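You operate a simulated robot arm through the tools that you are given. There is no shell and no other tool. Be economical: measure what you need, move in short steps, check, and stop when the job is done.

Carry out the task below with a simulated robot arm. There is one attempt and no reset: what you move stays moved.

## Task
Put the red plug in the matt roll and the black lid on the other.
Fine: both are in the drawer; shut it again.
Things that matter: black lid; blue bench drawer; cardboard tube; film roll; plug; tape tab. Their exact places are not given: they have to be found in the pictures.

Only the result counts: the job must be done as asked and must still hold three seconds after the hand-in. Knocking over, shifting, dropping, spilling or breaking anything else fails it. A push-on lid holds only when it is set on centred and level and pressed home; a screw cap is set on level and turned clockwise until tight.

## Robot
A 7-joint arm with a two-finger parallel gripper on a trunk, on a base that drives. Base frame: it is fixed to the floor where the robot stands at the start and does not move with it; the origin is under the middle of the robot, x ahead of it, y to its left, z up; the surface under the hand at the start is at about z = 800. Lengths are in mm, angles in rad, forces in N, time in s.
Its first joint turns from -2.897 to 2.897 rad. Places, roughly: blue bench drawer [700, 100, 700]; cardboard tube [750, 1000, 1500]; film roll [1000, 2000, 750]. Payload 4.4 kg.
The TCP is the grasp point between the finger pads, 23 mm short of the fingertips. In the tool frame z runs along the fingers and y along their closing line. The gripper opens to 94 mm. The fingers are 38 mm wide and 10 mm thick; the gripper's body (54 by 96 mm) begins 39 mm behind the TCP.
Orientation is that of the tool frame in the base frame, as [roll, pitch, yaw] about the fixed x, y, z axes, in that order (R = Rz(yaw) Ry(pitch) Rx(roll)). With the fingers straight down and closing along the base's y, the tool's x points along the base's -x, its y along +y and its z along -z.

## Interface
- The arm moves only by the tool servo_tool. Its arguments are lists of equal length, an entry for each row: "xyz": the shift along the tool's x, y, z in units of 500 mm (1.0 is 500 mm), a list of three; "angular": the turn, a rotation vector about the tool's x, y, z in units of 90 degrees (1.0 is 90 degrees), a list of three; "jaw": the finger opening in mm, from 0 to 94. In form: {"xyz": [[x, y, z], ...], "angular": [[rx, ry, rz], ...], "jaw": [jaw, ...]}. A call has 1 to 10 rows; each row is the pose to reach, as a shift and turn from the pose commanded when the call began, along the tool's axes at that moment. A call with a number of a shift or a turn outside -1 to 1 is refused whole. Each row takes 0.2 s and may step no farther than 50 mm and 0.15 rad from the row before; otherwise, or with a gripper value out of range, the whole call is refused. Where a pose cannot be reached the arm comes as near as it can. A force on the tool above 90 N (or 10 N above the force at the start of the call, whichever is more), or a blocked arm, ends the call early, and 0.2 s more pass. Each finger travels about 108 mm/s and halts on what it meets, pressing with about 23 N; the grip force reading is that of the motor and also rises with nothing between the fingers. The clock runs only during rows and for 0.2 s after the last one: add rows that repeat a pose to give the fingers time. The reply holds the time, the measured pose of the TCP, the force on the tool along the base axes, the opening and the grip force, in the units named above and with some noise, with the torque about the TCP (base axes, N m) and any sound that the robot's microphone picked up.
- Cameras (640 x 400 px; columns grow to the right, rows downward): "scene" is now at [167.4, 233.7, 1427.6]; the picture's right is [0.17, -0.98, 0.00], its down [-0.81, -0.14, -0.56] and it looks along [0.55, 0.10, -0.83] (base axes); focal length 236 px, centre (320, 200). "wrist" rides on the gripper at [86, 16, -74] in the tool frame; the picture's right is [-0.18, 0.98, 0.00], its down [-0.58, -0.11, -0.81] and it looks along [-0.79, -0.15, 0.59] (tool axes); focal length 243 px, centre (320, 200).
- camera(camera): a new picture of that camera. The clock stands still meanwhile.
- drive_base(legs): drives the robot by 1 to 6 legs, each [ahead, left, turn to the left] in mm, mm and rad, along the robot's own axes; the way and the turn of a leg run together, so that a leg with both is an arc; at most 1500 mm and 3.142 rad a leg. The arm and the cameras ride along, it lands a little off, and it stops where it bumps. It gives what a move gives.
- head_to(pan, tilt): turns the head with the scene camera to pan (to the left, within 2.094 rad either way) and tilt (down, from -0.506 to 1.204), counted from straight ahead of the robot. It gives what a move gives.
- measure_at(camera, pixels): for up to 12 pixels [column, row] of the newest picture of that camera ("zoom" is the newest enlarged one), the place [x, y, z] in the base frame of the surface seen there, good to about 2 mm, but the place of the scene camera against the robot may be out by one fixed shift of up to 25 mm in any direction. The clock stands still meanwhile.
- inspect(camera, box): a new picture of the part [left, top, right, bottom] of that camera's present view, enlarged. The clock stands still meanwhile.
- close_job(): hands the job in; it is judged then, once.

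Go step by step. Measure first, check grasps and placings, and put right what went wrong. The budget is 80 turns and 48 pictures, counting those below and the enlarged ones. Unless the task says otherwise, let go and move clear before handing in, and close with one line.

The tools are called after "Request:" by a JSON object that holds its "name" and its "arguments". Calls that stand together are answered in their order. servo_tool: Moves the arm, as the interface text tells. Its arguments: {"type":"object","properties":{"xyz":{"type":"array","items":{"type":"array","items":{"type":"number"}}},"angular":{"type":"array","items":{"type":"array","items":{"type":"number"}}},"jaw":{"type":"array","items":{"type":"number"}}},"required":["xyz","angular","jaw"]} The other tools are called the same way: drive_base (legs) drives the base; head_to (pan, tilt) turns the head that bears the scene camera; camera (camera) takes a picture; measure_at (camera, pixels) gives the place of the surface under pixels of a picture; inspect (camera, box) takes an enlarged picture of a part of a camera's view; close_job () hands the job in.

At the start:

```text
time_s: 0.0
position: [538.6, 108.7, 1160.4]
tcp_rot: [3.141, -0.001, -3.141]
ft_force: [0.5, -0.3, 0.0]
moment: [0.0, 0.0, -0.01]
gripper_width: 94.2
grasp_force: 0.2
robot x, y, heading: [-0.0, -1.6, 0.0]
head pan, tilt: [0.175, 0.974]
```

scene: 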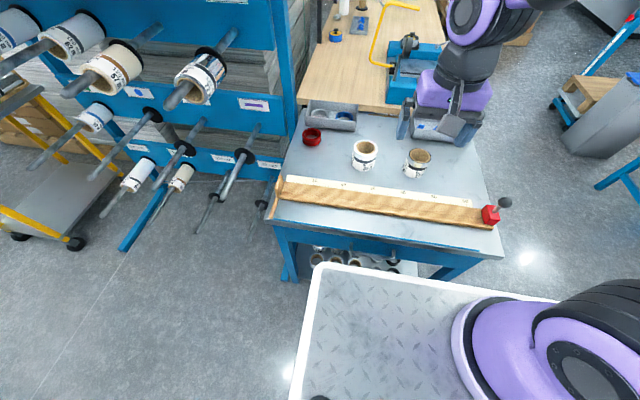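
wrist: 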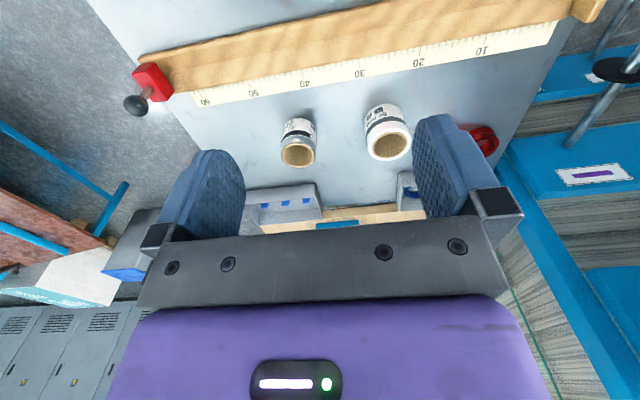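

The scene shows two rolls at (364,155) and (418,162), a red ring at (312,137) and a grey box/drawer at (332,115). I'll enlarge these to see the details.

Request:
{"name": "inspect", "arguments": {"camera": "scene", "box": [270, 80, 510, 230]}}

Request:
{"name": "inspect", "arguments": {"camera": "wrist", "box": [220, 80, 520, 240]}}

```text
2.67 times, centred on (390, 155) of scene
```

zoom: 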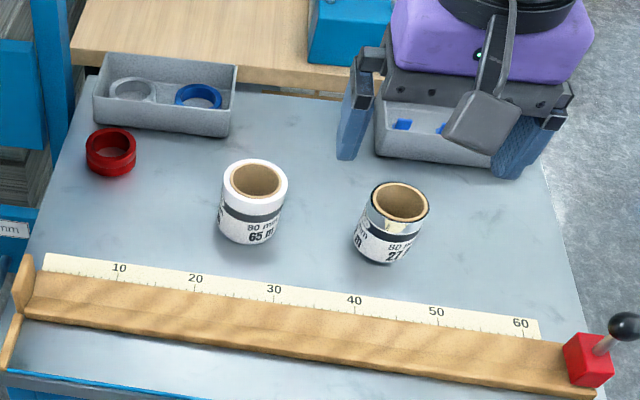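

```text
2.13 times, centred on (370, 160) of wrist
```

zoom: 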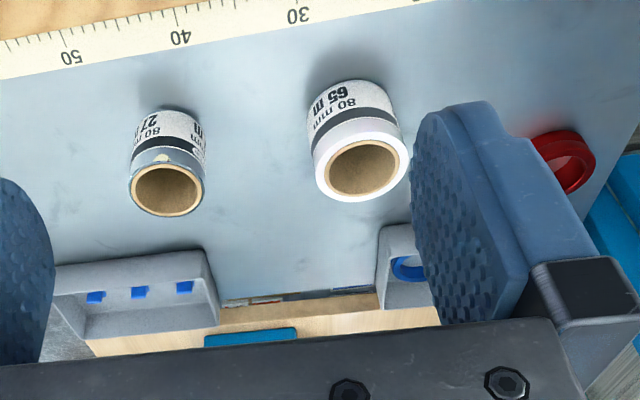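

Left roll (white, 65 m) looks matt; the right (27) looks glossy with a small tape tab. Next I measure the rolls, bench edge and drawer front.

Request:
{"name": "camera", "arguments": {"camera": "scene"}}

Request:
{"name": "measure_at", "arguments": {"camera": "scene", "pixels": [[364, 145], [358, 142], [373, 147], [418, 153], [410, 152], [400, 190], [300, 225], [490, 255], [385, 243], [312, 130], [325, 120], [430, 205]]}}

Request:
{"name": "inspect", "arguments": {"camera": "scene", "box": [260, 190, 520, 290]}}

```text
43 pictures are left
```

scene: 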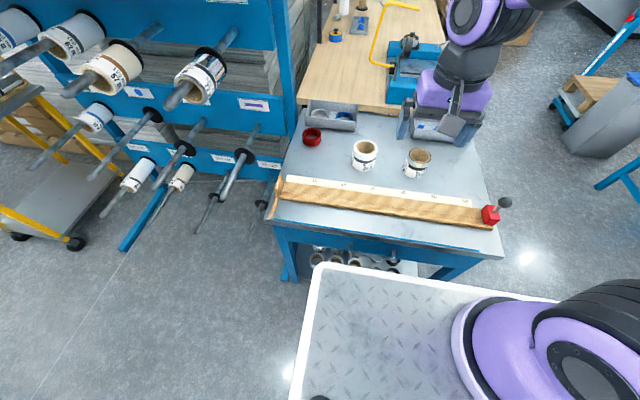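

```text
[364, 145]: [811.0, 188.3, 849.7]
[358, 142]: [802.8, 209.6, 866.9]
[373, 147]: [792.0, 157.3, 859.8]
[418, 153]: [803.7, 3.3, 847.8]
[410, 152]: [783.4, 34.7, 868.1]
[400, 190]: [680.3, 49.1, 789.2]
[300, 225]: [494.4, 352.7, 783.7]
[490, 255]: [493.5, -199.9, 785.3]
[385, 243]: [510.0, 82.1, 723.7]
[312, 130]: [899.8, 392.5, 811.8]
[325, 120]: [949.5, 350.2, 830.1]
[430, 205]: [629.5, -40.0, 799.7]
```

```text
2.46 times, centred on (390, 240) of scene
```

zoom: 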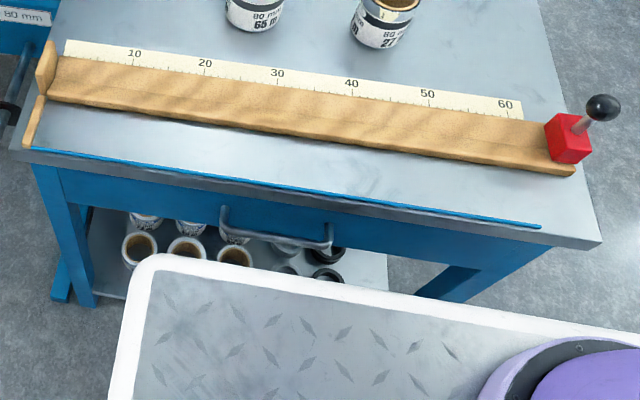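

The drawer handle bar shows at zoom (275,238). I'll measure the handle and the drawer front outline.

Request:
{"name": "measure_at", "arguments": {"camera": "zoom", "pixels": [[222, 212], [227, 232], [250, 236], [275, 239], [300, 243], [325, 246], [331, 228], [275, 215], [275, 200], [190, 220], [400, 250], [200, 262]]}}

```text
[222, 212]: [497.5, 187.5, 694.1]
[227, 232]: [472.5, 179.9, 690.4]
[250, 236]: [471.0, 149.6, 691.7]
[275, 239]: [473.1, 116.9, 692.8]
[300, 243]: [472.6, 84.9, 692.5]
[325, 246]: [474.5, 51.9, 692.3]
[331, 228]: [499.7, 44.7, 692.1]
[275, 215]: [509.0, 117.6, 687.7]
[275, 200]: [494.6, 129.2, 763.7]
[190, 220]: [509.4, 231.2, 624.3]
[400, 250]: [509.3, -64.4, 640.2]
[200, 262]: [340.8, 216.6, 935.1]
```

The handle bar is at about x 475, y 50–180, z 692, too close for the arm here and under the bench lip. I'll back the base away 400 mm so I can hook it from the front.

Request:
{"name": "drive_base", "arguments": {"legs": [[-400, 0, 0]]}}

Request:
{"name": "head_to", "arguments": {"pan": 0.1, "tilt": 0.75}}

Request:
{"name": "camera", "arguments": {"camera": "scene"}}

```text
time_s: 2.5
position: [130.8, 109.4, 1161.2]
tcp_rot: [-3.141, -0.001, -3.14]
ft_force: [-0.9, 0.0, 0.0]
moment: [-0.01, -0.04, -0.01]
gripper_width: 93.9
grasp_force: 0.1
robot x, y, heading: [-406.1, -2.2, 0.004]
head pan, tilt: [0.175, 0.974]
```

```text
time_s: 3.3
position: [130.8, 109.5, 1161.7]
tcp_rot: [3.141, 0.001, -3.14]
ft_force: [1.2, -0.9, 0.4]
moment: [-0.04, 0.01, 0.01]
gripper_width: 94.1
grasp_force: 0.0
robot x, y, heading: [-409.8, -2.4, 0.001]
head pan, tilt: [0.099, 0.75]
```

```text
41 pictures are left
```

scene: 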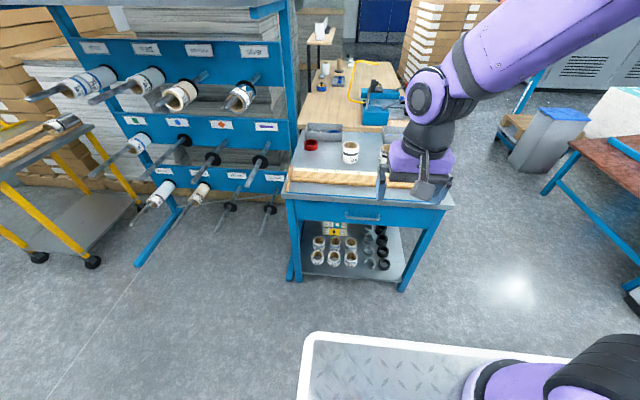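

The bench with handle at (363,217) is clear ahead. I'll turn the tool 90° about its axis while going forward and down.

Request:
{"name": "servo_tool", "arguments": {"xyz": [[-0.03, 0, 0.03], [-0.06, 0, 0.06], [-0.09, 0, 0.09], [-0.12, 0, 0.12], [-0.15, 0, 0.15], [-0.18, 0, 0.18], [-0.21, 0, 0.21], [-0.24, 0, 0.24], [-0.27, 0, 0.27], [-0.3, 0, 0.3]], "angular": [[0, 0, 0.095], [0, 0, 0.19], [0, 0, 0.285], [0, 0, 0.38], [0, 0, 0.475], [0, 0, 0.57], [0, 0, 0.665], [0, 0, 0.76], [0, 0, 0.855], [0, 0, 0.95]], "jaw": [90, 90, 80, 70, 60, 60, 60, 60, 60, 60]}}

```text
time_s: 5.5
position: [281.2, 110.1, 1013.6]
tcp_rot: [3.14, 0.0, 1.647]
ft_force: [0.2, -0.9, -0.1]
moment: [0.0, -0.04, -0.03]
gripper_width: 59.9
grasp_force: 0.0
robot x, y, heading: [-404.7, -1.8, 0.002]
head pan, tilt: [0.099, 0.75]
```

Orientation is nearly aligned; I'll finish the last bit of the turn.

Request:
{"name": "servo_tool", "arguments": {"xyz": [[0, 0, 0.06]], "angular": [[0, 0, 0.0485]], "jaw": [60]}}

```text
time_s: 5.9
position: [280.2, 109.1, 983.1]
tcp_rot: [3.141, 0.001, 1.575]
ft_force: [0.2, 0.0, 0.0]
moment: [0.03, -0.02, -0.02]
gripper_width: 60.1
grasp_force: 0.1
robot x, y, heading: [-409.6, -0.6, 0.001]
head pan, tilt: [0.099, 0.75]
```

Now I tilt the fingers forward by about 55° and approach to in front of the handle.

Request:
{"name": "servo_tool", "arguments": {"xyz": [[0, 0.03, 0.053], [0, 0.06, 0.106], [0, 0.09, 0.16], [0, 0.12, 0.213], [0, 0.15, 0.266], [0, 0.18, 0.32], [0, 0.21, 0.373], [0, 0.24, 0.426]], "angular": [[-0.076, 0, 0], [-0.153, 0, 0], [-0.229, 0, 0], [-0.306, 0, 0], [-0.382, 0, 0], [-0.458, 0, 0], [-0.535, 0, 0], [-0.611, 0, 0]], "jaw": [60, 60, 60, 60, 60, 60, 60, 60]}}

Request:
{"name": "camera", "arguments": {"camera": "wrist"}}

Request:
{"name": "camera", "arguments": {"camera": "scene"}}

```text
time_s: 7.7
position: [401.1, 108.9, 767.9]
tcp_rot: [2.179, 0.002, 1.577]
ft_force: [0.2, 0.1, 1.5]
moment: [0.01, -0.01, -0.01]
gripper_width: 60.0
grasp_force: 0.1
robot x, y, heading: [-404.6, -2.0, 0.003]
head pan, tilt: [0.099, 0.75]
```

```text
40 pictures are left
```

wrist: 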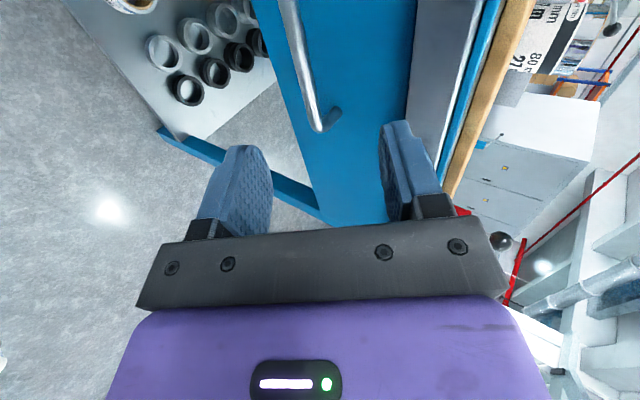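

```text
39 pictures are left
```

scene: 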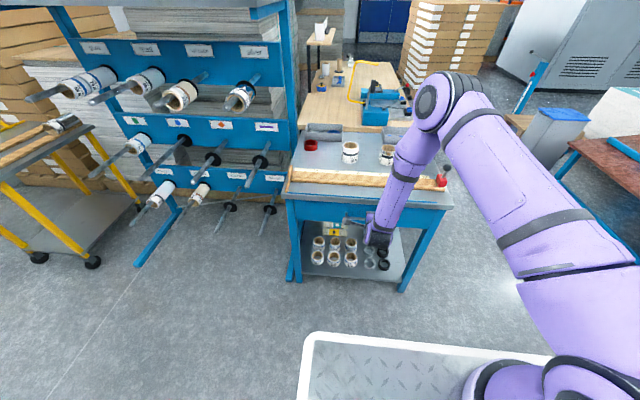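

The wrist view shows the handle bar at (300,60) with its end at (320,128). I'll measure it with the wrist camera for accurate values.

Request:
{"name": "measure_at", "arguments": {"camera": "wrist", "pixels": [[286, 10], [296, 45], [305, 80], [314, 115], [320, 128], [336, 112], [295, 80], [311, 78], [420, 60], [470, 60], [350, 120], [300, 170]]}}

```text
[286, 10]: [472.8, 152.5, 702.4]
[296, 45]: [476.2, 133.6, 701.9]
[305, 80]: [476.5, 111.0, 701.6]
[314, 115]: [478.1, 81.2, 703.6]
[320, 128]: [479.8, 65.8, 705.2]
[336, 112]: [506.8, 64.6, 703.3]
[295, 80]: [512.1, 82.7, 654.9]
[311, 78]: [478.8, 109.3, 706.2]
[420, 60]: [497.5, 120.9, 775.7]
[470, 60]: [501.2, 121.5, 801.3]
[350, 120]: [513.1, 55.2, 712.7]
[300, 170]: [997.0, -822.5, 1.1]
```

The bar centre is about (480,127,700) in accurate coordinates, panel at x 512 (scene camera is off by about (-4,-14,-10)). I'll close to 24 mm, slide over the bar and grip.

Request:
{"name": "servo_tool", "arguments": {"xyz": [[0.036, -0.021, 0.044], [0.036, -0.021, 0.088], [0.036, -0.021, 0.13], [0.036, -0.021, 0.16], [0.036, -0.021, 0.192], [0.036, -0.021, 0.192], [0.036, -0.021, 0.192], [0.036, -0.021, 0.192]], "angular": [[0, 0, 0], [0, 0, 0], [0, 0, 0], [0, 0, 0], [0, 0, 0], [0, 0, 0], [0, 0, 0], [0, 0, 0]], "jaw": [40, 24, 24, 24, 24, 24, 0, 0]}}

Request:
{"name": "camera", "arguments": {"camera": "wrist"}}

```text
time_s: 9.5
position: [475.6, 129.0, 705.0]
tcp_rot: [2.183, 0.001, 1.576]
ft_force: [0.4, 1.7, -4.3]
moment: [-0.27, 0.03, 0.73]
gripper_width: 11.6
grasp_force: 45.1
robot x, y, heading: [-407.5, -1.8, 0.001]
head pan, tilt: [0.099, 0.75]
```

```text
38 pictures are left
```

wrist: 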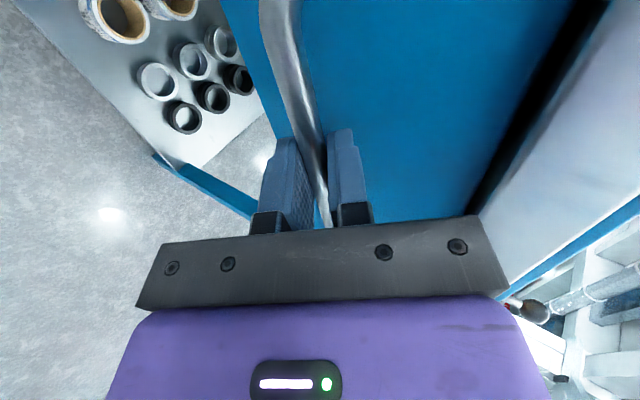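

The bar is held (11.6 mm, 45 N). I'll pull straight back 200 mm.

Request:
{"name": "servo_tool", "arguments": {"xyz": [[0, -0.023, -0.0328], [0, -0.0459, -0.0655], [0, -0.0689, -0.0983], [0, -0.0918, -0.131], [0, -0.1148, -0.1638], [0, -0.1378, -0.1966], [0, -0.1607, -0.2293], [0, -0.1837, -0.2621], [0, -0.2066, -0.2948], [0, -0.2296, -0.3276]], "angular": [[0, 0, 0], [0, 0, 0], [0, 0, 0], [0, 0, 0], [0, 0, 0], [0, 0, 0], [0, 0, 0], [0, 0, 0], [0, 0, 0], [0, 0, 0]], "jaw": [0, 0, 0, 0, 0, 0, 0, 0, 0, 0]}}

Request:
{"name": "head_to", "arguments": {"pan": 0.1, "tilt": 0.95}}

Request:
{"name": "camera", "arguments": {"camera": "scene"}}

```text
time_s: 11.7
position: [273.5, 128.7, 705.0]
tcp_rot: [2.184, 0.0, 1.575]
ft_force: [-0.3, 28.4, -31.4]
moment: [-0.22, 0.2, 0.76]
gripper_width: 11.5
grasp_force: 45.8
robot x, y, heading: [-406.9, -0.6, 0.002]
head pan, tilt: [0.099, 0.75]
```

```text
time_s: 12.4
position: [274.2, 127.6, 705.1]
tcp_rot: [2.185, 0.0, 1.576]
ft_force: [-0.8, 31.0, -31.6]
moment: [-0.21, 0.24, 0.59]
gripper_width: 11.8
grasp_force: 45.0
robot x, y, heading: [-412.1, -0.3, -0.002]
head pan, tilt: [0.099, 0.949]
```

```text
37 pictures are left
```

scene: 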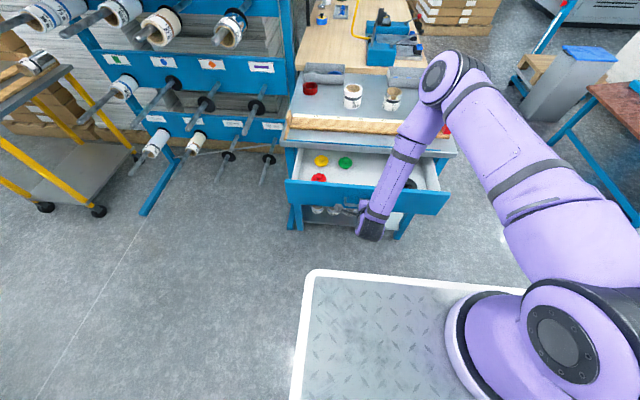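

The drawer is open with yellow, green and red plugs and something black at (410,184). I'll release, back off along the tool, and inspect.

Request:
{"name": "servo_tool", "arguments": {"xyz": [[0, 0, 0], [0, 0, 0], [0, 0, -0.06], [0, 0, -0.14]], "angular": [[0, 0, 0], [0, 0, 0], [0, 0, 0], [0, 0, 0]], "jaw": [24, 24, 24, 24]}}

Request:
{"name": "inspect", "arguments": {"camera": "scene", "box": [270, 70, 470, 230]}}

```text
time_s: 13.4
position: [218.4, 124.6, 746.3]
tcp_rot: [2.182, 0.001, 1.573]
ft_force: [-0.3, 0.3, -0.5]
moment: [-0.02, -0.02, -0.02]
gripper_width: 24.0
grasp_force: 0.2
robot x, y, heading: [-411.0, 1.4, 0.004]
head pan, tilt: [0.099, 0.949]
```

```text
2.50 times, centred on (370, 150) of scene
```

zoom: 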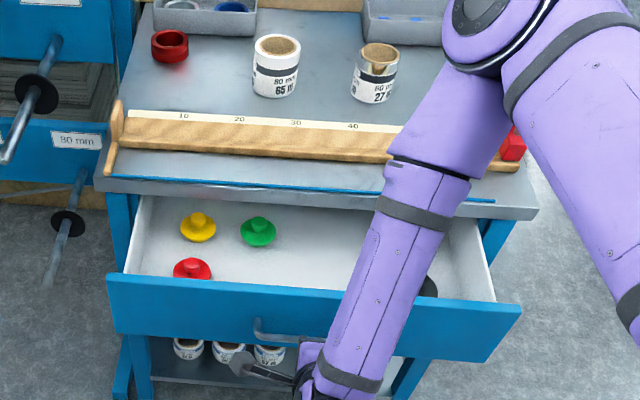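

Plugs have a flange with a nub on top. I'll raise the arm and straighten it to tool-down over the drawer.

Request:
{"name": "servo_tool", "arguments": {"xyz": [[0, 0.041, -0.029], [0, 0.1, -0.04], [0, 0.17, -0.04], [0, 0.24, -0.03], [0, 0.31, -0.02], [0, 0.38, -0.01], [0, 0.45, 0], [0, 0.5, 0.016]], "angular": [[0, 0, 0], [0.08, 0, 0], [0.16, 0, 0], [0.25, 0, 0], [0.34, 0, 0], [0.43, 0, 0], [0.52, 0, 0], [0.611, 0, 0]], "jaw": [40, 60, 60, 60, 60, 60, 60, 60]}}

Request:
{"name": "camera", "arguments": {"camera": "wrist"}}

Request:
{"name": "camera", "arguments": {"camera": "scene"}}

```text
time_s: 15.2
position: [364.3, 129.3, 946.1]
tcp_rot: [-3.141, -0.002, 1.578]
ft_force: [-0.9, -0.3, 0.4]
moment: [-0.05, -0.01, 0.02]
gripper_width: 60.3
grasp_force: 0.1
robot x, y, heading: [-409.0, -0.0, 0.003]
head pan, tilt: [0.099, 0.949]
```

```text
35 pictures are left
```

wrist: 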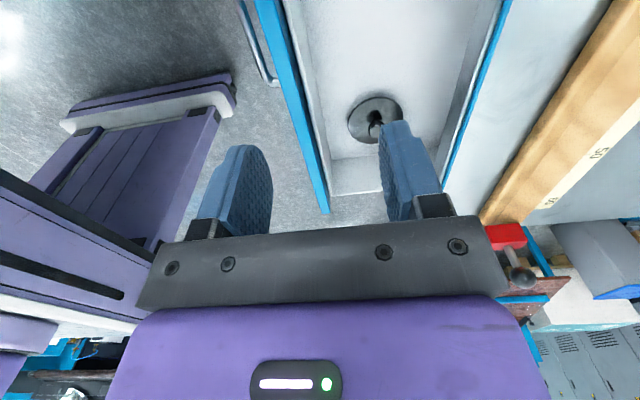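

```text
34 pictures are left
```

scene: 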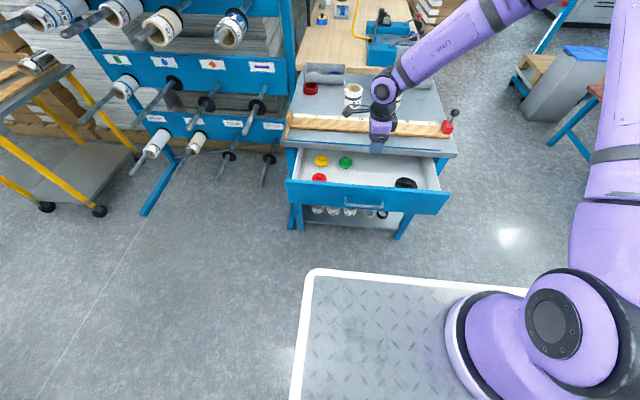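

The black lid is at wrist (375,118), red plug at scene (319,178). I'll enlarge both.

Request:
{"name": "inspect", "arguments": {"camera": "wrist", "box": [300, 60, 460, 160]}}

Request:
{"name": "measure_at", "arguments": {"camera": "zoom", "pixels": [[195, 240], [235, 165], [270, 140], [300, 260], [310, 240], [290, 225], [400, 190], [220, 280], [300, 295], [350, 155], [200, 200], [180, 330]]}}

Request:
{"name": "inspect", "arguments": {"camera": "scene", "box": [280, 140, 440, 220]}}

Request:
{"name": "measure_at", "arguments": {"camera": "zoom", "pixels": [[156, 142], [156, 155], [135, 155], [180, 155], [156, 165], [260, 85], [260, 95], [165, 80], [500, 170], [250, 140], [480, 182], [520, 182]]}}

```text
4.00 times, centred on (380, 110) of wrist
```

zoom: 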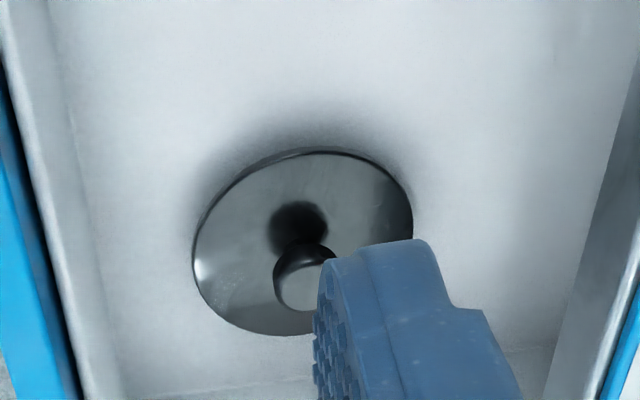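

```text
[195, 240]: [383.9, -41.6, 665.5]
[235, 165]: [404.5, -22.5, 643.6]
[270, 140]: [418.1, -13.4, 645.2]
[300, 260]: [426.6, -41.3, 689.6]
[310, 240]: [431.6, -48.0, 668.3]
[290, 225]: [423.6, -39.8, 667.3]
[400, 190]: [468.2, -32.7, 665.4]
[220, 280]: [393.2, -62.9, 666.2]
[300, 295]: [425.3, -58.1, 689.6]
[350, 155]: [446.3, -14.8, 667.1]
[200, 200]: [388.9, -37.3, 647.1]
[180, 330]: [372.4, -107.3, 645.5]
```

```text
4.00 times, centred on (360, 180) of scene
```

zoom: 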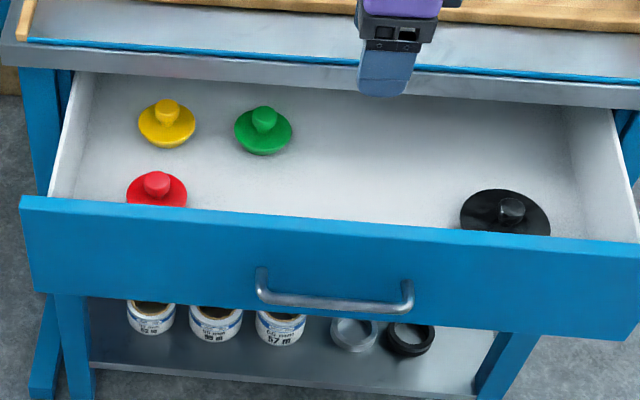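

```text
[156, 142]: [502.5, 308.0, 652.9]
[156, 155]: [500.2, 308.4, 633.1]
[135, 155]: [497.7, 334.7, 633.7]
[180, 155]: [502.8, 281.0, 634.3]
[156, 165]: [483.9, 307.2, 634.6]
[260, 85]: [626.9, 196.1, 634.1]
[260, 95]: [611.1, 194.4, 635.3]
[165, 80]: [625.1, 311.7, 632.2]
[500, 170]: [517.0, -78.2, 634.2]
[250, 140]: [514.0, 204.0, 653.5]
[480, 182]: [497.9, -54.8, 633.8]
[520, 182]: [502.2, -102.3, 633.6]
```

The zoom was taller than I assumed (plug at (156,188) there). Re-measuring the right pixels.

Request:
{"name": "measure_at", "arguments": {"camera": "zoom", "pixels": [[156, 183], [150, 177], [162, 190], [130, 190], [185, 190], [137, 200], [156, 200], [264, 117], [505, 205], [511, 210], [465, 212], [546, 215]]}}

```text
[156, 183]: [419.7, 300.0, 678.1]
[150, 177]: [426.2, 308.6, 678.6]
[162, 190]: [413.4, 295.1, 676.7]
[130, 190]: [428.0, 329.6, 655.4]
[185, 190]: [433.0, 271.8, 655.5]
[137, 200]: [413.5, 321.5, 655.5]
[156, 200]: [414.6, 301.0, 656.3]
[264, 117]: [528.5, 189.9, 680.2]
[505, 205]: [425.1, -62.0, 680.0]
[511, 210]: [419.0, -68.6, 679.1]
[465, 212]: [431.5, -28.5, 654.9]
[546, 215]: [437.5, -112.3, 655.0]
```

Corrected, the red plug knob is near (422,317,688) and the black lid knob near (424,-52,690), with flange tops at about z 665. I'll drive forward about 268 mm so both drawer and rolls are within reach while staying clear of the open drawer.

Request:
{"name": "drive_base", "arguments": {"legs": [[268, 0, 0]]}}

Request:
{"name": "camera", "arguments": {"camera": "wrist"}}

Request:
{"name": "inspect", "arguments": {"camera": "scene", "box": [250, 60, 490, 210]}}

```text
time_s: 17.1
position: [631.8, 124.9, 944.9]
tcp_rot: [3.141, 0.0, 1.572]
ft_force: [-0.4, -0.7, -0.4]
moment: [0.01, -0.02, 0.01]
gripper_width: 60.0
grasp_force: 0.1
robot x, y, heading: [-139.8, 2.3, -0.001]
head pan, tilt: [0.099, 0.949]
```

```text
31 pictures are left
```

wrist: 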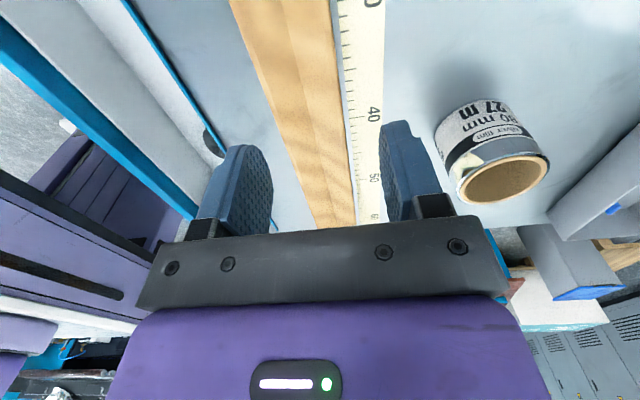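

```text
2.67 times, centred on (370, 135) of scene
```

zoom: 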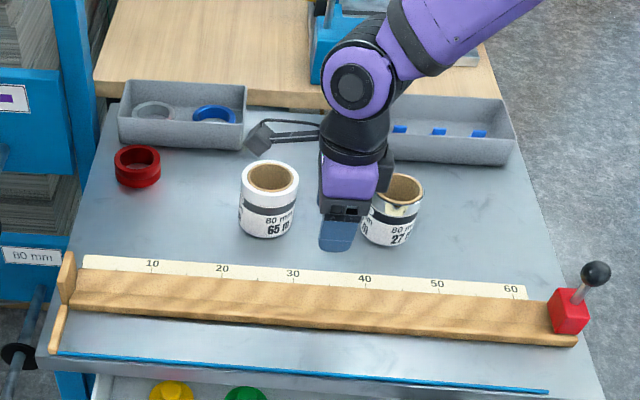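

The right roll's label says something like "…ver film" at wrist (490,130). I'll read it enlarged.

Request:
{"name": "inspect", "arguments": {"camera": "wrist", "box": [420, 80, 580, 180]}}

Request:
{"name": "measure_at", "arguments": {"camera": "wrist", "pixels": [[456, 181], [549, 165], [500, 157], [505, 202], [480, 170], [535, 160], [490, 195], [470, 204], [460, 200], [440, 60], [500, 130], [448, 165]]}}

```text
4.00 times, centred on (500, 130) of wrist
```

zoom: 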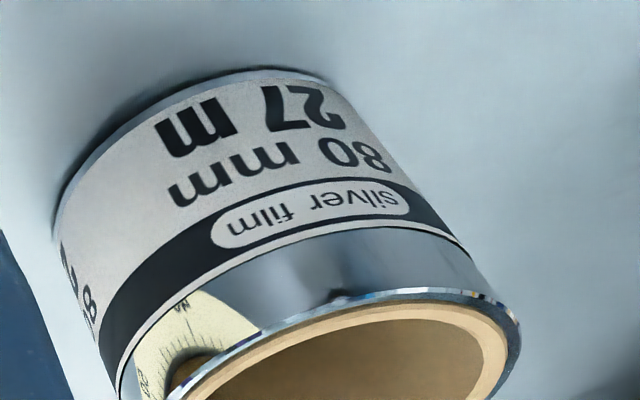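

```text
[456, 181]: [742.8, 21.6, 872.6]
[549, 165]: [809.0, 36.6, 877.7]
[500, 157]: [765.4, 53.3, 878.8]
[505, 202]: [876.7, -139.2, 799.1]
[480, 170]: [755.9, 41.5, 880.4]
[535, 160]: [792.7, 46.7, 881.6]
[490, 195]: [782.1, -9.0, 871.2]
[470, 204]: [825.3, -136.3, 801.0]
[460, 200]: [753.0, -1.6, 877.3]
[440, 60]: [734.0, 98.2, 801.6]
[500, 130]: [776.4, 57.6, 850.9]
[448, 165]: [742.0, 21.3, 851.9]
```

It is the silver (shiny) roll, rim centre about (778,19), top z 881, so the white one should be the matt one (label to be checked later). First I move over the black lid in the drawer.

Request:
{"name": "servo_tool", "arguments": {"xyz": [[-0.05, -0.06, 0], [-0.11, -0.13, 0], [-0.17, -0.2, 0], [-0.23, -0.27, 0.03], [-0.29, -0.34, 0.08], [-0.324, -0.416, 0.14], [-0.324, -0.416, 0.22]], "angular": [[0, 0, 0], [0, 0, 0], [0, 0, 0], [0, 0, 0], [0, 0, 0], [0, 0, 0], [0, 0, 0]], "jaw": [60, 60, 60, 60, 60, 60, 60]}}

Request:
{"name": "camera", "arguments": {"camera": "wrist"}}

```text
refused: row 5 steps farther than a row can; nothing moved
```

```text
28 pictures are left
```

wrist: 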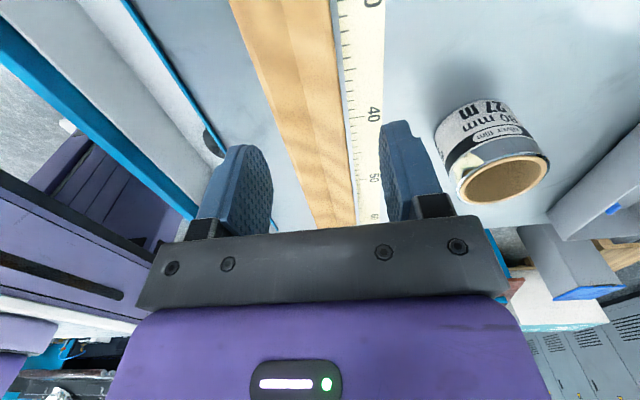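

A step was too long, so nothing moved. I'll resend with smaller steps.

Request:
{"name": "servo_tool", "arguments": {"xyz": [[-0.05, -0.06, 0], [-0.1, -0.12, 0], [-0.15, -0.18, 0], [-0.2, -0.24, 0.02], [-0.25, -0.3, 0.05], [-0.29, -0.36, 0.09], [-0.324, -0.416, 0.14], [-0.324, -0.416, 0.22]], "angular": [[0, 0, 0], [0, 0, 0], [0, 0, 0], [0, 0, 0], [0, 0, 0], [0, 0, 0], [0, 0, 0], [0, 0, 0]], "jaw": [60, 60, 60, 60, 60, 60, 60, 60]}}

Request:
{"name": "camera", "arguments": {"camera": "wrist"}}

```text
time_s: 18.9
position: [422.3, -35.9, 835.9]
tcp_rot: [3.141, 0.0, 1.572]
ft_force: [-0.4, 0.4, 0.9]
moment: [-0.03, -0.03, 0.01]
gripper_width: 60.0
grasp_force: 0.1
robot x, y, heading: [-141.4, 2.4, 0.0]
head pan, tilt: [0.099, 0.949]
```

```text
27 pictures are left
```

wrist: 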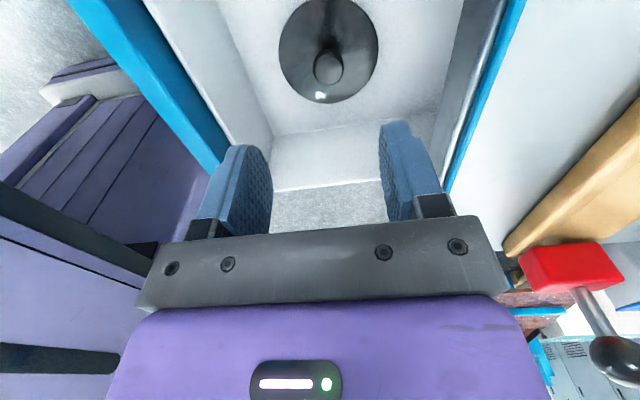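

The lid and knob are clearly visible, knob at (329,67). Measuring knob, rim, and drawer walls.

Request:
{"name": "measure_at", "arguments": {"camera": "wrist", "pixels": [[329, 67], [318, 66], [340, 66], [329, 58], [329, 80], [281, 50], [377, 45], [332, 101], [332, 3], [330, 185], [185, 60], [215, 155]]}}

```text
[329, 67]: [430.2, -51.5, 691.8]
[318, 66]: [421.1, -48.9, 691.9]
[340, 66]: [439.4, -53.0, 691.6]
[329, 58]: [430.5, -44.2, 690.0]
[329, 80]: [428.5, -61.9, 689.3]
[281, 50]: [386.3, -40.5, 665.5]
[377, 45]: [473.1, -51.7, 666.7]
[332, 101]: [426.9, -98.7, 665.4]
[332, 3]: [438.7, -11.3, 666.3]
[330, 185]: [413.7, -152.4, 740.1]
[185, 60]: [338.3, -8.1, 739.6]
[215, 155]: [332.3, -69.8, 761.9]
```

The knob centre is (430,-53), top z 692, diameter ~20. I'll lower to TCP z 691 and grip the knob.

Request:
{"name": "servo_tool", "arguments": {"xyz": [[-0.0342, 0.0154, 0.05], [-0.0342, 0.0154, 0.13], [-0.0342, 0.0154, 0.21], [-0.0342, 0.0154, 0.26], [-0.0342, 0.0154, 0.288], [-0.0342, 0.0154, 0.288], [-0.0342, 0.0154, 0.288], [-0.0342, 0.0154, 0.288], [-0.0342, 0.0154, 0.288]], "angular": [[0, 0, 0], [0, 0, 0], [0, 0, 0], [0, 0, 0], [0, 0, 0], [0, 0, 0], [0, 0, 0], [0, 0, 0], [0, 0, 0]], "jaw": [60, 60, 60, 60, 50, 50, 0, 0, 0]}}

```text
time_s: 20.9
position: [432.3, -54.3, 689.1]
tcp_rot: [-3.141, 0.001, 1.573]
ft_force: [1.3, 1.5, 13.0]
moment: [0.02, 0.0, 0.0]
gripper_width: 27.0
grasp_force: 22.6
robot x, y, heading: [-144.3, -1.8, 0.001]
head pan, tilt: [0.099, 0.949]
```

Opening reads 27 mm and z force 13 N, so I may be touching the flange. I'll lift 1.5 mm and keep closing to check.

Request:
{"name": "servo_tool", "arguments": {"xyz": [[0, 0, -0.003], [0, 0, -0.003], [0, 0, -0.003]], "angular": [[0, 0, 0], [0, 0, 0], [0, 0, 0]], "jaw": [0, 0, 0]}}

Request:
{"name": "camera", "arguments": {"camera": "wrist"}}

```text
time_s: 21.7
position: [432.6, -54.5, 690.8]
tcp_rot: [-3.141, 0.001, 1.574]
ft_force: [-1.0, 0.3, -0.4]
moment: [0.03, 0.01, 0.0]
gripper_width: 26.8
grasp_force: 22.7
robot x, y, heading: [-143.1, 1.1, 0.005]
head pan, tilt: [0.099, 0.949]
```

```text
26 pictures are left
```

wrist: 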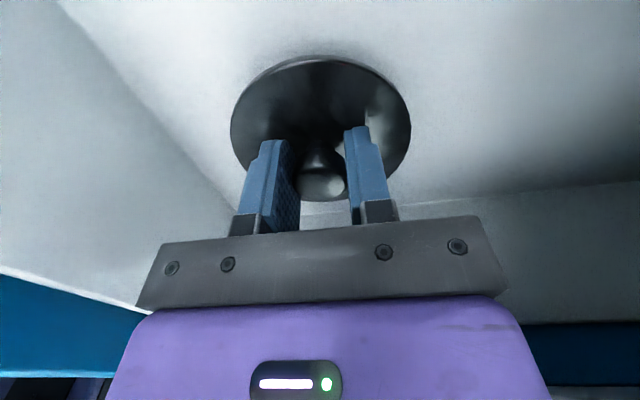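

The knob is gripped between the pads. I'll lift straight up out of the drawer and check.

Request:
{"name": "servo_tool", "arguments": {"xyz": [[0, 0, -0.02], [0, 0, -0.08], [0, 0, -0.16], [0, 0, -0.24], [0, 0, -0.32], [0, 0, -0.4], [0, 0, -0.48], [0, 0, -0.54]], "angular": [[0, 0, 0], [0, 0, 0], [0, 0, 0], [0, 0, 0], [0, 0, 0], [0, 0, 0], [0, 0, 0], [0, 0, 0]], "jaw": [0, 0, 0, 0, 0, 0, 0, 0]}}

Request:
{"name": "camera", "arguments": {"camera": "wrist"}}

```text
time_s: 23.5
position: [432.2, -54.6, 961.1]
tcp_rot: [3.141, -0.001, 1.573]
ft_force: [1.0, -0.4, -1.3]
moment: [0.02, 0.02, 0.0]
gripper_width: 26.7
grasp_force: 22.9
robot x, y, heading: [-140.4, -2.7, -0.003]
head pan, tilt: [0.099, 0.949]
```

```text
25 pictures are left
```

wrist: 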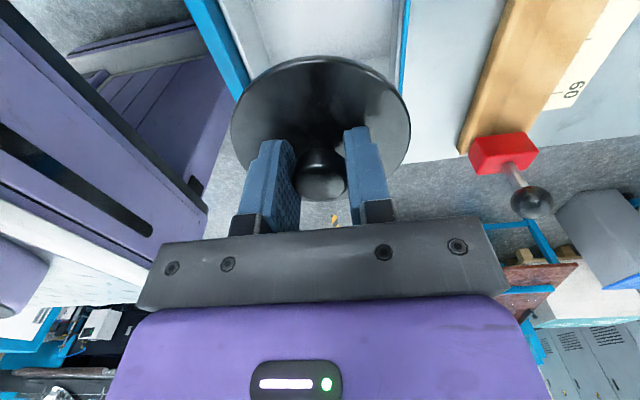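

The lid is held level. I'll move to beside the silver roll at (702,19) to measure roll and lid together.

Request:
{"name": "servo_tool", "arguments": {"xyz": [[0.021, 0.077, 0], [0.042, 0.154, 0], [0.063, 0.231, 0], [0.084, 0.308, 0], [0.105, 0.385, 0], [0.126, 0.463, 0], [0.147, 0.54, 0]], "angular": [[0, 0, 0], [0, 0, 0], [0, 0, 0], [0, 0, 0], [0, 0, 0], [0, 0, 0], [0, 0, 0]], "jaw": [0, 0, 0, 0, 0, 0, 0]}}

Request:
{"name": "camera", "arguments": {"camera": "wrist"}}

Request:
{"name": "inspect", "arguments": {"camera": "scene", "box": [310, 80, 470, 180]}}

```text
time_s: 25.1
position: [706.3, 19.1, 961.6]
tcp_rot: [-3.141, -0.001, 1.572]
ft_force: [-0.6, 0.3, 0.8]
moment: [0.03, 0.03, -0.03]
gripper_width: 26.8
grasp_force: 22.4
robot x, y, heading: [-140.1, 0.9, 0.003]
head pan, tilt: [0.099, 0.949]
```

```text
24 pictures are left
```

wrist: 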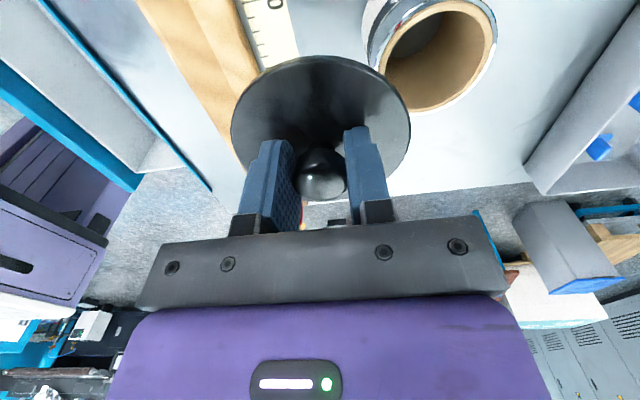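

```text
4.00 times, centred on (390, 130) of scene
```

zoom: 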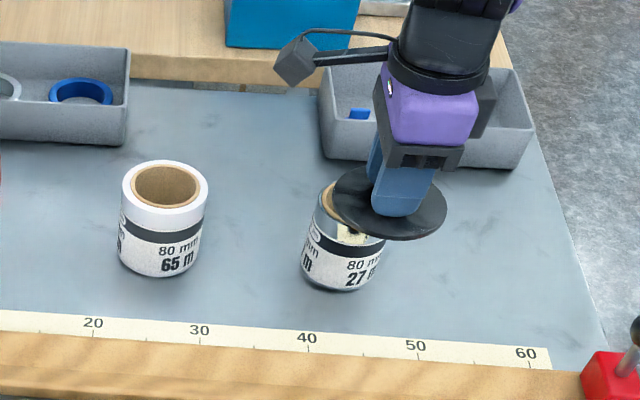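

The silver roll's rim is at (440,55). I'll enlarge to measure it and look for a tape tab.

Request:
{"name": "inspect", "arguments": {"camera": "wrist", "box": [350, 0, 510, 100]}}

Request:
{"name": "measure_at", "arguments": {"camera": "wrist", "pixels": [[496, 30], [492, 50], [480, 75], [460, 98], [436, 109], [414, 107], [478, 6], [233, 125], [408, 125], [320, 58], [318, 180], [385, 85]]}}

```text
4.00 times, centred on (430, 50) of wrist
```

zoom: 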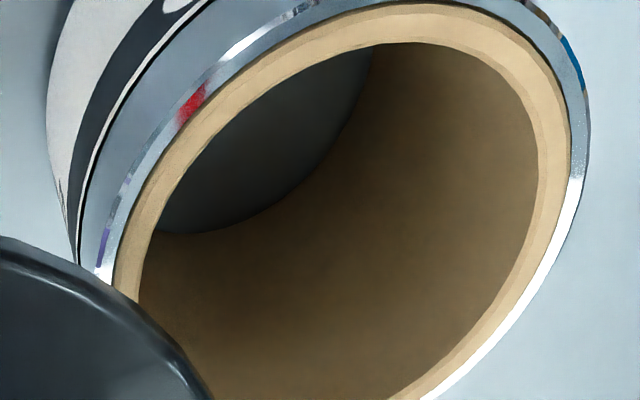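

```text
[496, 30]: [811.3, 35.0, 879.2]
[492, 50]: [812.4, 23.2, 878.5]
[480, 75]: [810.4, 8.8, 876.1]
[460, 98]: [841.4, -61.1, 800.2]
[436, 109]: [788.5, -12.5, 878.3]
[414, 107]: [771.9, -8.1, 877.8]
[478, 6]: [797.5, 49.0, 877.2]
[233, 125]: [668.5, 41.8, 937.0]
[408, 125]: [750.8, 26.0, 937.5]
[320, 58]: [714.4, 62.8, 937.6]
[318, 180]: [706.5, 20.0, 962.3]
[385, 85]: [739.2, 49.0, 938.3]
```

Roll centre ≈ (777.8,20.5), lid centre ≈ (707.3,20) in the same view, so the shift needed is (70.5,0.5). I'll move over and lower to just above contact.

Request:
{"name": "servo_tool", "arguments": {"xyz": [[0.0005, 0.07, 0], [0.001, 0.141, 0], [0.001, 0.141, 0], [0.001, 0.141, 0.03], [0.001, 0.141, 0.056], [0.001, 0.141, 0.056]], "angular": [[0, 0, 0], [0, 0, 0], [0, 0, 0], [0, 0, 0], [0, 0, 0], [0, 0, 0]], "jaw": [0, 0, 0, 0, 0, 0]}}

Request:
{"name": "inspect", "arguments": {"camera": "scene", "box": [340, 80, 500, 180]}}

```text
time_s: 26.5
position: [773.9, 20.8, 934.1]
tcp_rot: [3.142, 0.002, 1.571]
ft_force: [0.0, -0.1, 0.0]
moment: [0.03, -0.01, -0.01]
gripper_width: 26.9
grasp_force: 23.0
robot x, y, heading: [-140.9, -0.9, -0.0]
head pan, tilt: [0.099, 0.949]
```

```text
4.00 times, centred on (420, 130) of scene
```

zoom: 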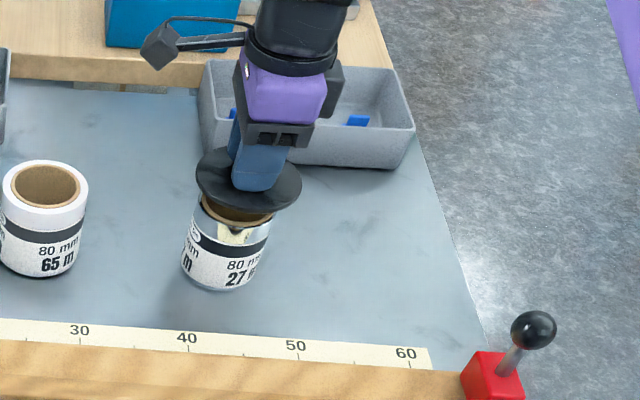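

TCP reads x 773.9 where ~776.8 was expected, which may be noise. I'll re-read and view with the wrist camera to verify the alignment.

Request:
{"name": "servo_tool", "arguments": {"xyz": [[0, 0, 0]], "angular": [[0, 0, 0]], "jaw": [0]}}

Request:
{"name": "camera", "arguments": {"camera": "wrist"}}

Request:
{"name": "measure_at", "arguments": {"camera": "wrist", "pixels": [[233, 125], [408, 125], [320, 58], [318, 180], [250, 80], [385, 85], [400, 145], [237, 145]]}}

```text
time_s: 26.9
position: [773.3, 21.3, 933.9]
tcp_rot: [-3.141, 0.0, 1.571]
ft_force: [0.2, -0.4, -0.5]
moment: [0.01, -0.03, 0.01]
gripper_width: 26.7
grasp_force: 23.1
robot x, y, heading: [-141.1, -4.3, -0.0]
head pan, tilt: [0.099, 0.949]
```

```text
20 pictures are left
```

wrist: 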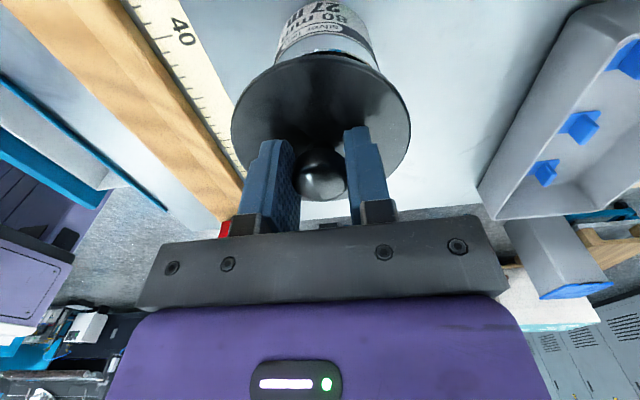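

```text
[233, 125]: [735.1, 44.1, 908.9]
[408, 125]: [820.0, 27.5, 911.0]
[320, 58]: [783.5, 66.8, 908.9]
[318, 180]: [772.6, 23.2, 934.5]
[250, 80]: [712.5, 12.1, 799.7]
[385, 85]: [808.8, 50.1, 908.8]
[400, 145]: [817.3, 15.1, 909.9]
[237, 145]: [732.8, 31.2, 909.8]
```

Lid centre fits (775.2,23.6) here; I'll measure the roll's visible side in this same image to compare.

Request:
{"name": "measure_at", "arguments": {"camera": "wrist", "pixels": [[282, 42], [290, 40], [300, 35], [310, 33], [320, 30], [330, 30], [340, 32], [350, 36], [360, 42], [370, 52], [290, 25], [350, 20]]}}

```text
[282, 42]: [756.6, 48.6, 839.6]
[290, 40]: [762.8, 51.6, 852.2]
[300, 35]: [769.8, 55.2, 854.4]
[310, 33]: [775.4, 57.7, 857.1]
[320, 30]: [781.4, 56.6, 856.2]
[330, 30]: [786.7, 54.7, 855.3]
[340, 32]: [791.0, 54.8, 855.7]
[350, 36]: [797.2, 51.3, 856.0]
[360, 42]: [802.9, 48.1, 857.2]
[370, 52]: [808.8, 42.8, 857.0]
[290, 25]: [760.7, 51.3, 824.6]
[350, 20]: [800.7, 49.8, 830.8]
```

The roll fits centre ≈(778.6,20.9) and the lid ≈(775,22.8), so I correct by (+3.5,−1.9) and descend in small steps.

Request:
{"name": "servo_tool", "arguments": {"xyz": [[-0.0038, 0.007, 0], [-0.0038, 0.007, 0], [-0.0038, 0.007, 0.008], [-0.0038, 0.007, 0.016], [-0.0038, 0.007, 0.024], [-0.0038, 0.007, 0.03]], "angular": [[0, 0, 0], [0, 0, 0], [0, 0, 0], [0, 0, 0], [0, 0, 0], [0, 0, 0]], "jaw": [0, 0, 0, 0, 0, 0]}}

```text
time_s: 28.3
position: [776.8, 19.0, 919.3]
tcp_rot: [3.141, 0.0, 1.572]
ft_force: [0.1, 0.2, 0.0]
moment: [-0.01, 0.03, 0.02]
gripper_width: 26.7
grasp_force: 23.3
robot x, y, heading: [-136.8, -4.0, 0.0]
head pan, tilt: [0.099, 0.949]
```

No contact at 919, so it is entering freely or still above. I continue down slowly.

Request:
{"name": "servo_tool", "arguments": {"xyz": [[0, 0, 0.006], [0, 0, 0.012], [0, 0, 0.016], [0, 0, 0.02], [0, 0, 0.024]], "angular": [[0, 0, 0], [0, 0, 0], [0, 0, 0], [0, 0, 0], [0, 0, 0]], "jaw": [0, 0, 0, 0, 0]}}

```text
time_s: 29.5
position: [776.4, 20.3, 909.0]
tcp_rot: [3.139, 0.0, 1.574]
ft_force: [0.2, 6.3, 12.2]
moment: [0.22, 0.22, -0.05]
gripper_width: 26.9
grasp_force: 22.8
robot x, y, heading: [-141.0, -0.8, 0.003]
head pan, tilt: [0.099, 0.949]
```

Contact started near z 910 (12 N, 6 N sideways in +y). Let me look before pressing.

Request:
{"name": "inspect", "arguments": {"camera": "wrist", "box": [220, 20, 420, 145]}}

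```text
3.20 times, centred on (320, 82) of wrist
```

zoom: 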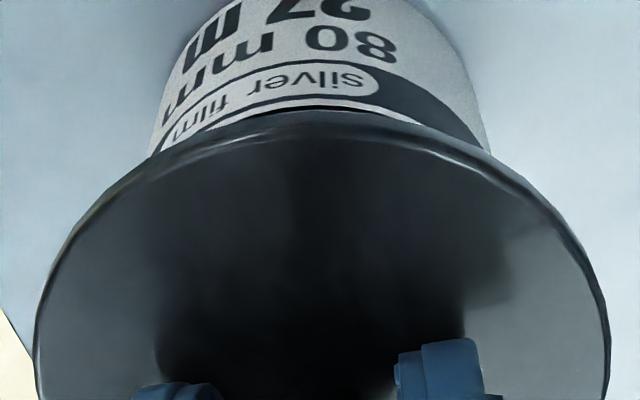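

The underside is hidden here. I'll shift +1 mm in y to relieve the side force and press gently.

Request:
{"name": "servo_tool", "arguments": {"xyz": [[0.0024, 0, -0.002], [0.0024, 0, 0.002], [0.0024, 0, 0.005]], "angular": [[0, 0, 0], [0, 0, 0], [0, 0, 0]], "jaw": [0, 0, 0]}}

```text
time_s: 30.3
position: [776.5, 19.6, 907.7]
tcp_rot: [3.135, 0.001, 1.574]
ft_force: [-3.6, 3.8, 42.5]
moment: [0.02, 0.41, 0.03]
gripper_width: 26.9
grasp_force: 23.2
robot x, y, heading: [-140.2, 0.6, -0.001]
head pan, tilt: [0.099, 0.949]
```

Now 42 N at 907.7 with smaller side forces. I press further.

Request:
{"name": "servo_tool", "arguments": {"xyz": [[0.001, -0.001, 0.003], [0.001, -0.001, 0.006], [0.001, -0.001, 0.009], [0.001, -0.001, 0.012]], "angular": [[0, 0, 0], [0, 0, 0], [0, 0, 0], [0, 0, 0]], "jaw": [0, 0, 0, 0]}}

```text
time_s: 31.4
position: [777.5, 20.6, 908.0]
tcp_rot: [3.129, -0.002, 1.574]
ft_force: [-9.4, -0.2, 28.3]
moment: [-0.31, 0.92, -0.04]
gripper_width: 26.9
grasp_force: 22.4
robot x, y, heading: [-139.6, -0.6, -0.0]
head pan, tilt: [0.099, 0.949]
stopped in row 4: the force on the tool passed its limit at 91 N (the readings are from after the stop); the commanded pose is now the measured one
```

It bottomed at z≈908 with 91 N, consistent with the flange sitting on the rim (flange top ≈884, rim 879). I'll release, rise and inspect.

Request:
{"name": "servo_tool", "arguments": {"xyz": [[0, 0, 0], [0, 0, 0], [0, 0, 0], [0, 0, -0.06], [0, 0, -0.15], [0, -0.06, -0.2], [0, -0.14, -0.2], [0, -0.22, -0.2]], "angular": [[0, 0, 0], [0, 0, 0], [0, 0, 0], [0, 0, 0], [0, 0, 0], [0, 0, 0], [0, 0, 0], [0, 0, 0]], "jaw": [26, 40, 60, 60, 60, 60, 60, 60]}}

Request:
{"name": "camera", "arguments": {"camera": "wrist"}}

Request:
{"name": "inspect", "arguments": {"camera": "scene", "box": [330, 90, 450, 165]}}

```text
time_s: 33.1
position: [666.4, 20.7, 1003.5]
tcp_rot: [3.135, -0.002, 1.572]
ft_force: [-0.1, 0.5, -0.4]
moment: [-0.01, 0.02, 0.0]
gripper_width: 60.3
grasp_force: 0.2
robot x, y, heading: [-138.6, -2.4, 0.002]
head pan, tilt: [0.099, 0.949]
```

```text
18 pictures are left
```

wrist: 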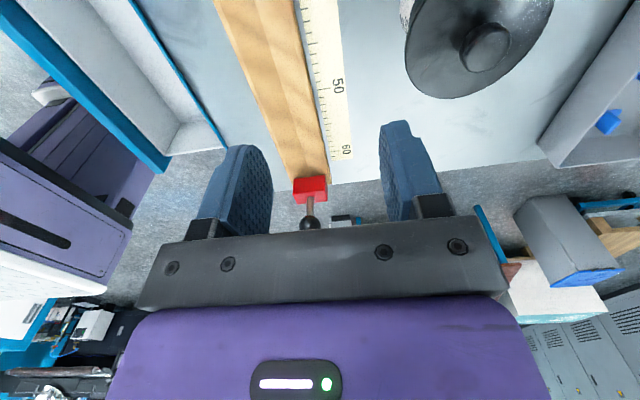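

```text
5.33 times, centred on (390, 128) of scene
```

zoom: 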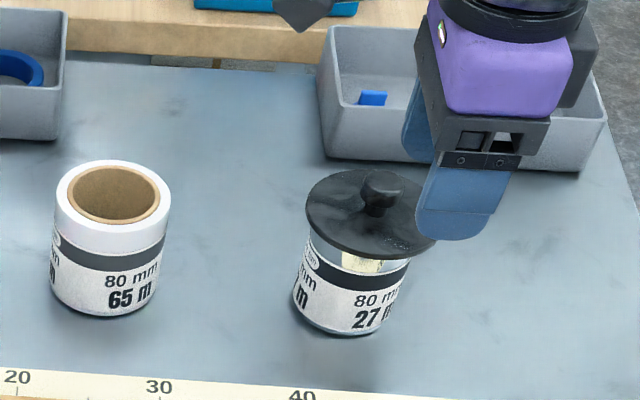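

The lid is on; now I check its level and centring by measuring several flange points.

Request:
{"name": "measure_at", "arguments": {"camera": "wrist", "pixels": [[408, 55], [418, 78], [450, 95], [490, 88], [520, 65], [545, 25], [440, 20], [450, 55], [485, 38], [475, 50], [500, 45], [530, 10]]}}

Request:
{"name": "measure_at", "arguments": {"camera": "zoom", "pixels": [[312, 205], [340, 182], [330, 230], [370, 248], [410, 250], [350, 215], [380, 235], [72, 195], [110, 226], [165, 200], [112, 163], [158, 180]]}}

```text
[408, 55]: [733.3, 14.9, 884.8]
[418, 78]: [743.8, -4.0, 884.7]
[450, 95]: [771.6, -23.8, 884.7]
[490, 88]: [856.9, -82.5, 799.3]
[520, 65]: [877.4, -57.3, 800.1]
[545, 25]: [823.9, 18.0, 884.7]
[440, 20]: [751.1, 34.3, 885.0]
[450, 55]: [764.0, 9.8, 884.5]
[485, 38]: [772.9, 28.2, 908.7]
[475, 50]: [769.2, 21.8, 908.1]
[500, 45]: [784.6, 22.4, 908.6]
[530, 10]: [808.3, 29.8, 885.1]
```

```text
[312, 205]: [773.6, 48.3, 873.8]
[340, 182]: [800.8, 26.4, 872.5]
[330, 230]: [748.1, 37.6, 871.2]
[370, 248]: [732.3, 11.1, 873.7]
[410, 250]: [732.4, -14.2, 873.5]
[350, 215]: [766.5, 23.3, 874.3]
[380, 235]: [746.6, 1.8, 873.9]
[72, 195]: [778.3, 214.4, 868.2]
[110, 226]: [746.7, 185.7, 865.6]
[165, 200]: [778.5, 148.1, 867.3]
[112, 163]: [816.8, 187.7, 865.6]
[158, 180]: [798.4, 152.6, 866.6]
```

The lid is level (884.5–885.1 all around) and centred on (778,22). Next, the red plug: I'll turn the tool the other way (camera away from the drawer's left wall) while moving over it.

Request:
{"name": "servo_tool", "arguments": {"xyz": [[0.055, -0.049, 0], [0.11, -0.098, 0], [0.165, -0.147, 0], [0.22, -0.196, 0], [0.275, -0.245, 0], [0.33, -0.294, 0], [0.385, -0.343, 0], [0.44, -0.392, 0], [0.495, -0.441, 0], [0.55, -0.49, 0]], "angular": [[0, 0, -0.095], [0, 0, -0.19], [0, 0, -0.285], [0, 0, -0.38], [0, 0, -0.475], [0, 0, -0.57], [0, 0, -0.665], [0, 0, -0.76], [0, 0, -0.855], [0, 0, -0.95]], "jaw": [60, 60, 60, 60, 60, 60, 60, 60, 60, 60]}}

Request:
{"name": "servo_tool", "arguments": {"xyz": [[0, 0, 0.03], [0, 0, 0.06], [0, 0, 0.09], [0, 0, 0.12], [0, 0, 0.15], [0, 0, 0.18], [0, 0, 0.21], [0, 0, 0.24], [0, 0, 0.27], [0, 0, 0.3]], "angular": [[0, 0, -0.095], [0, 0, -0.19], [0, 0, -0.285], [0, 0, -0.38], [0, 0, -0.475], [0, 0, -0.57], [0, 0, -0.665], [0, 0, -0.76], [0, 0, -0.855], [0, 0, -0.95]], "jaw": [60, 60, 60, 60, 60, 60, 60, 60, 60, 60]}}

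Request:
{"name": "camera", "arguments": {"camera": "wrist"}}

```text
time_s: 35.4
position: [422.5, 295.0, 1000.3]
tcp_rot: [3.139, 0.008, 3.066]
ft_force: [1.3, -0.5, -0.4]
moment: [0.03, 0.04, 0.03]
gripper_width: 60.3
grasp_force: 0.0
robot x, y, heading: [-141.9, -3.9, -0.002]
head pan, tilt: [0.099, 0.949]
```

```text
time_s: 37.5
position: [421.5, 294.2, 853.4]
tcp_rot: [-3.134, 0.003, -1.721]
ft_force: [0.7, -0.2, 0.0]
moment: [0.01, 0.01, -0.02]
gripper_width: 59.9
grasp_force: 0.0
robot x, y, heading: [-139.4, 0.6, -0.004]
head pan, tilt: [0.099, 0.949]
```

```text
16 pictures are left
```

wrist: 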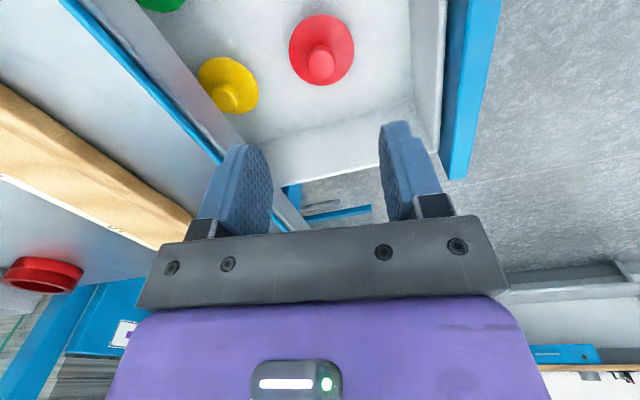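

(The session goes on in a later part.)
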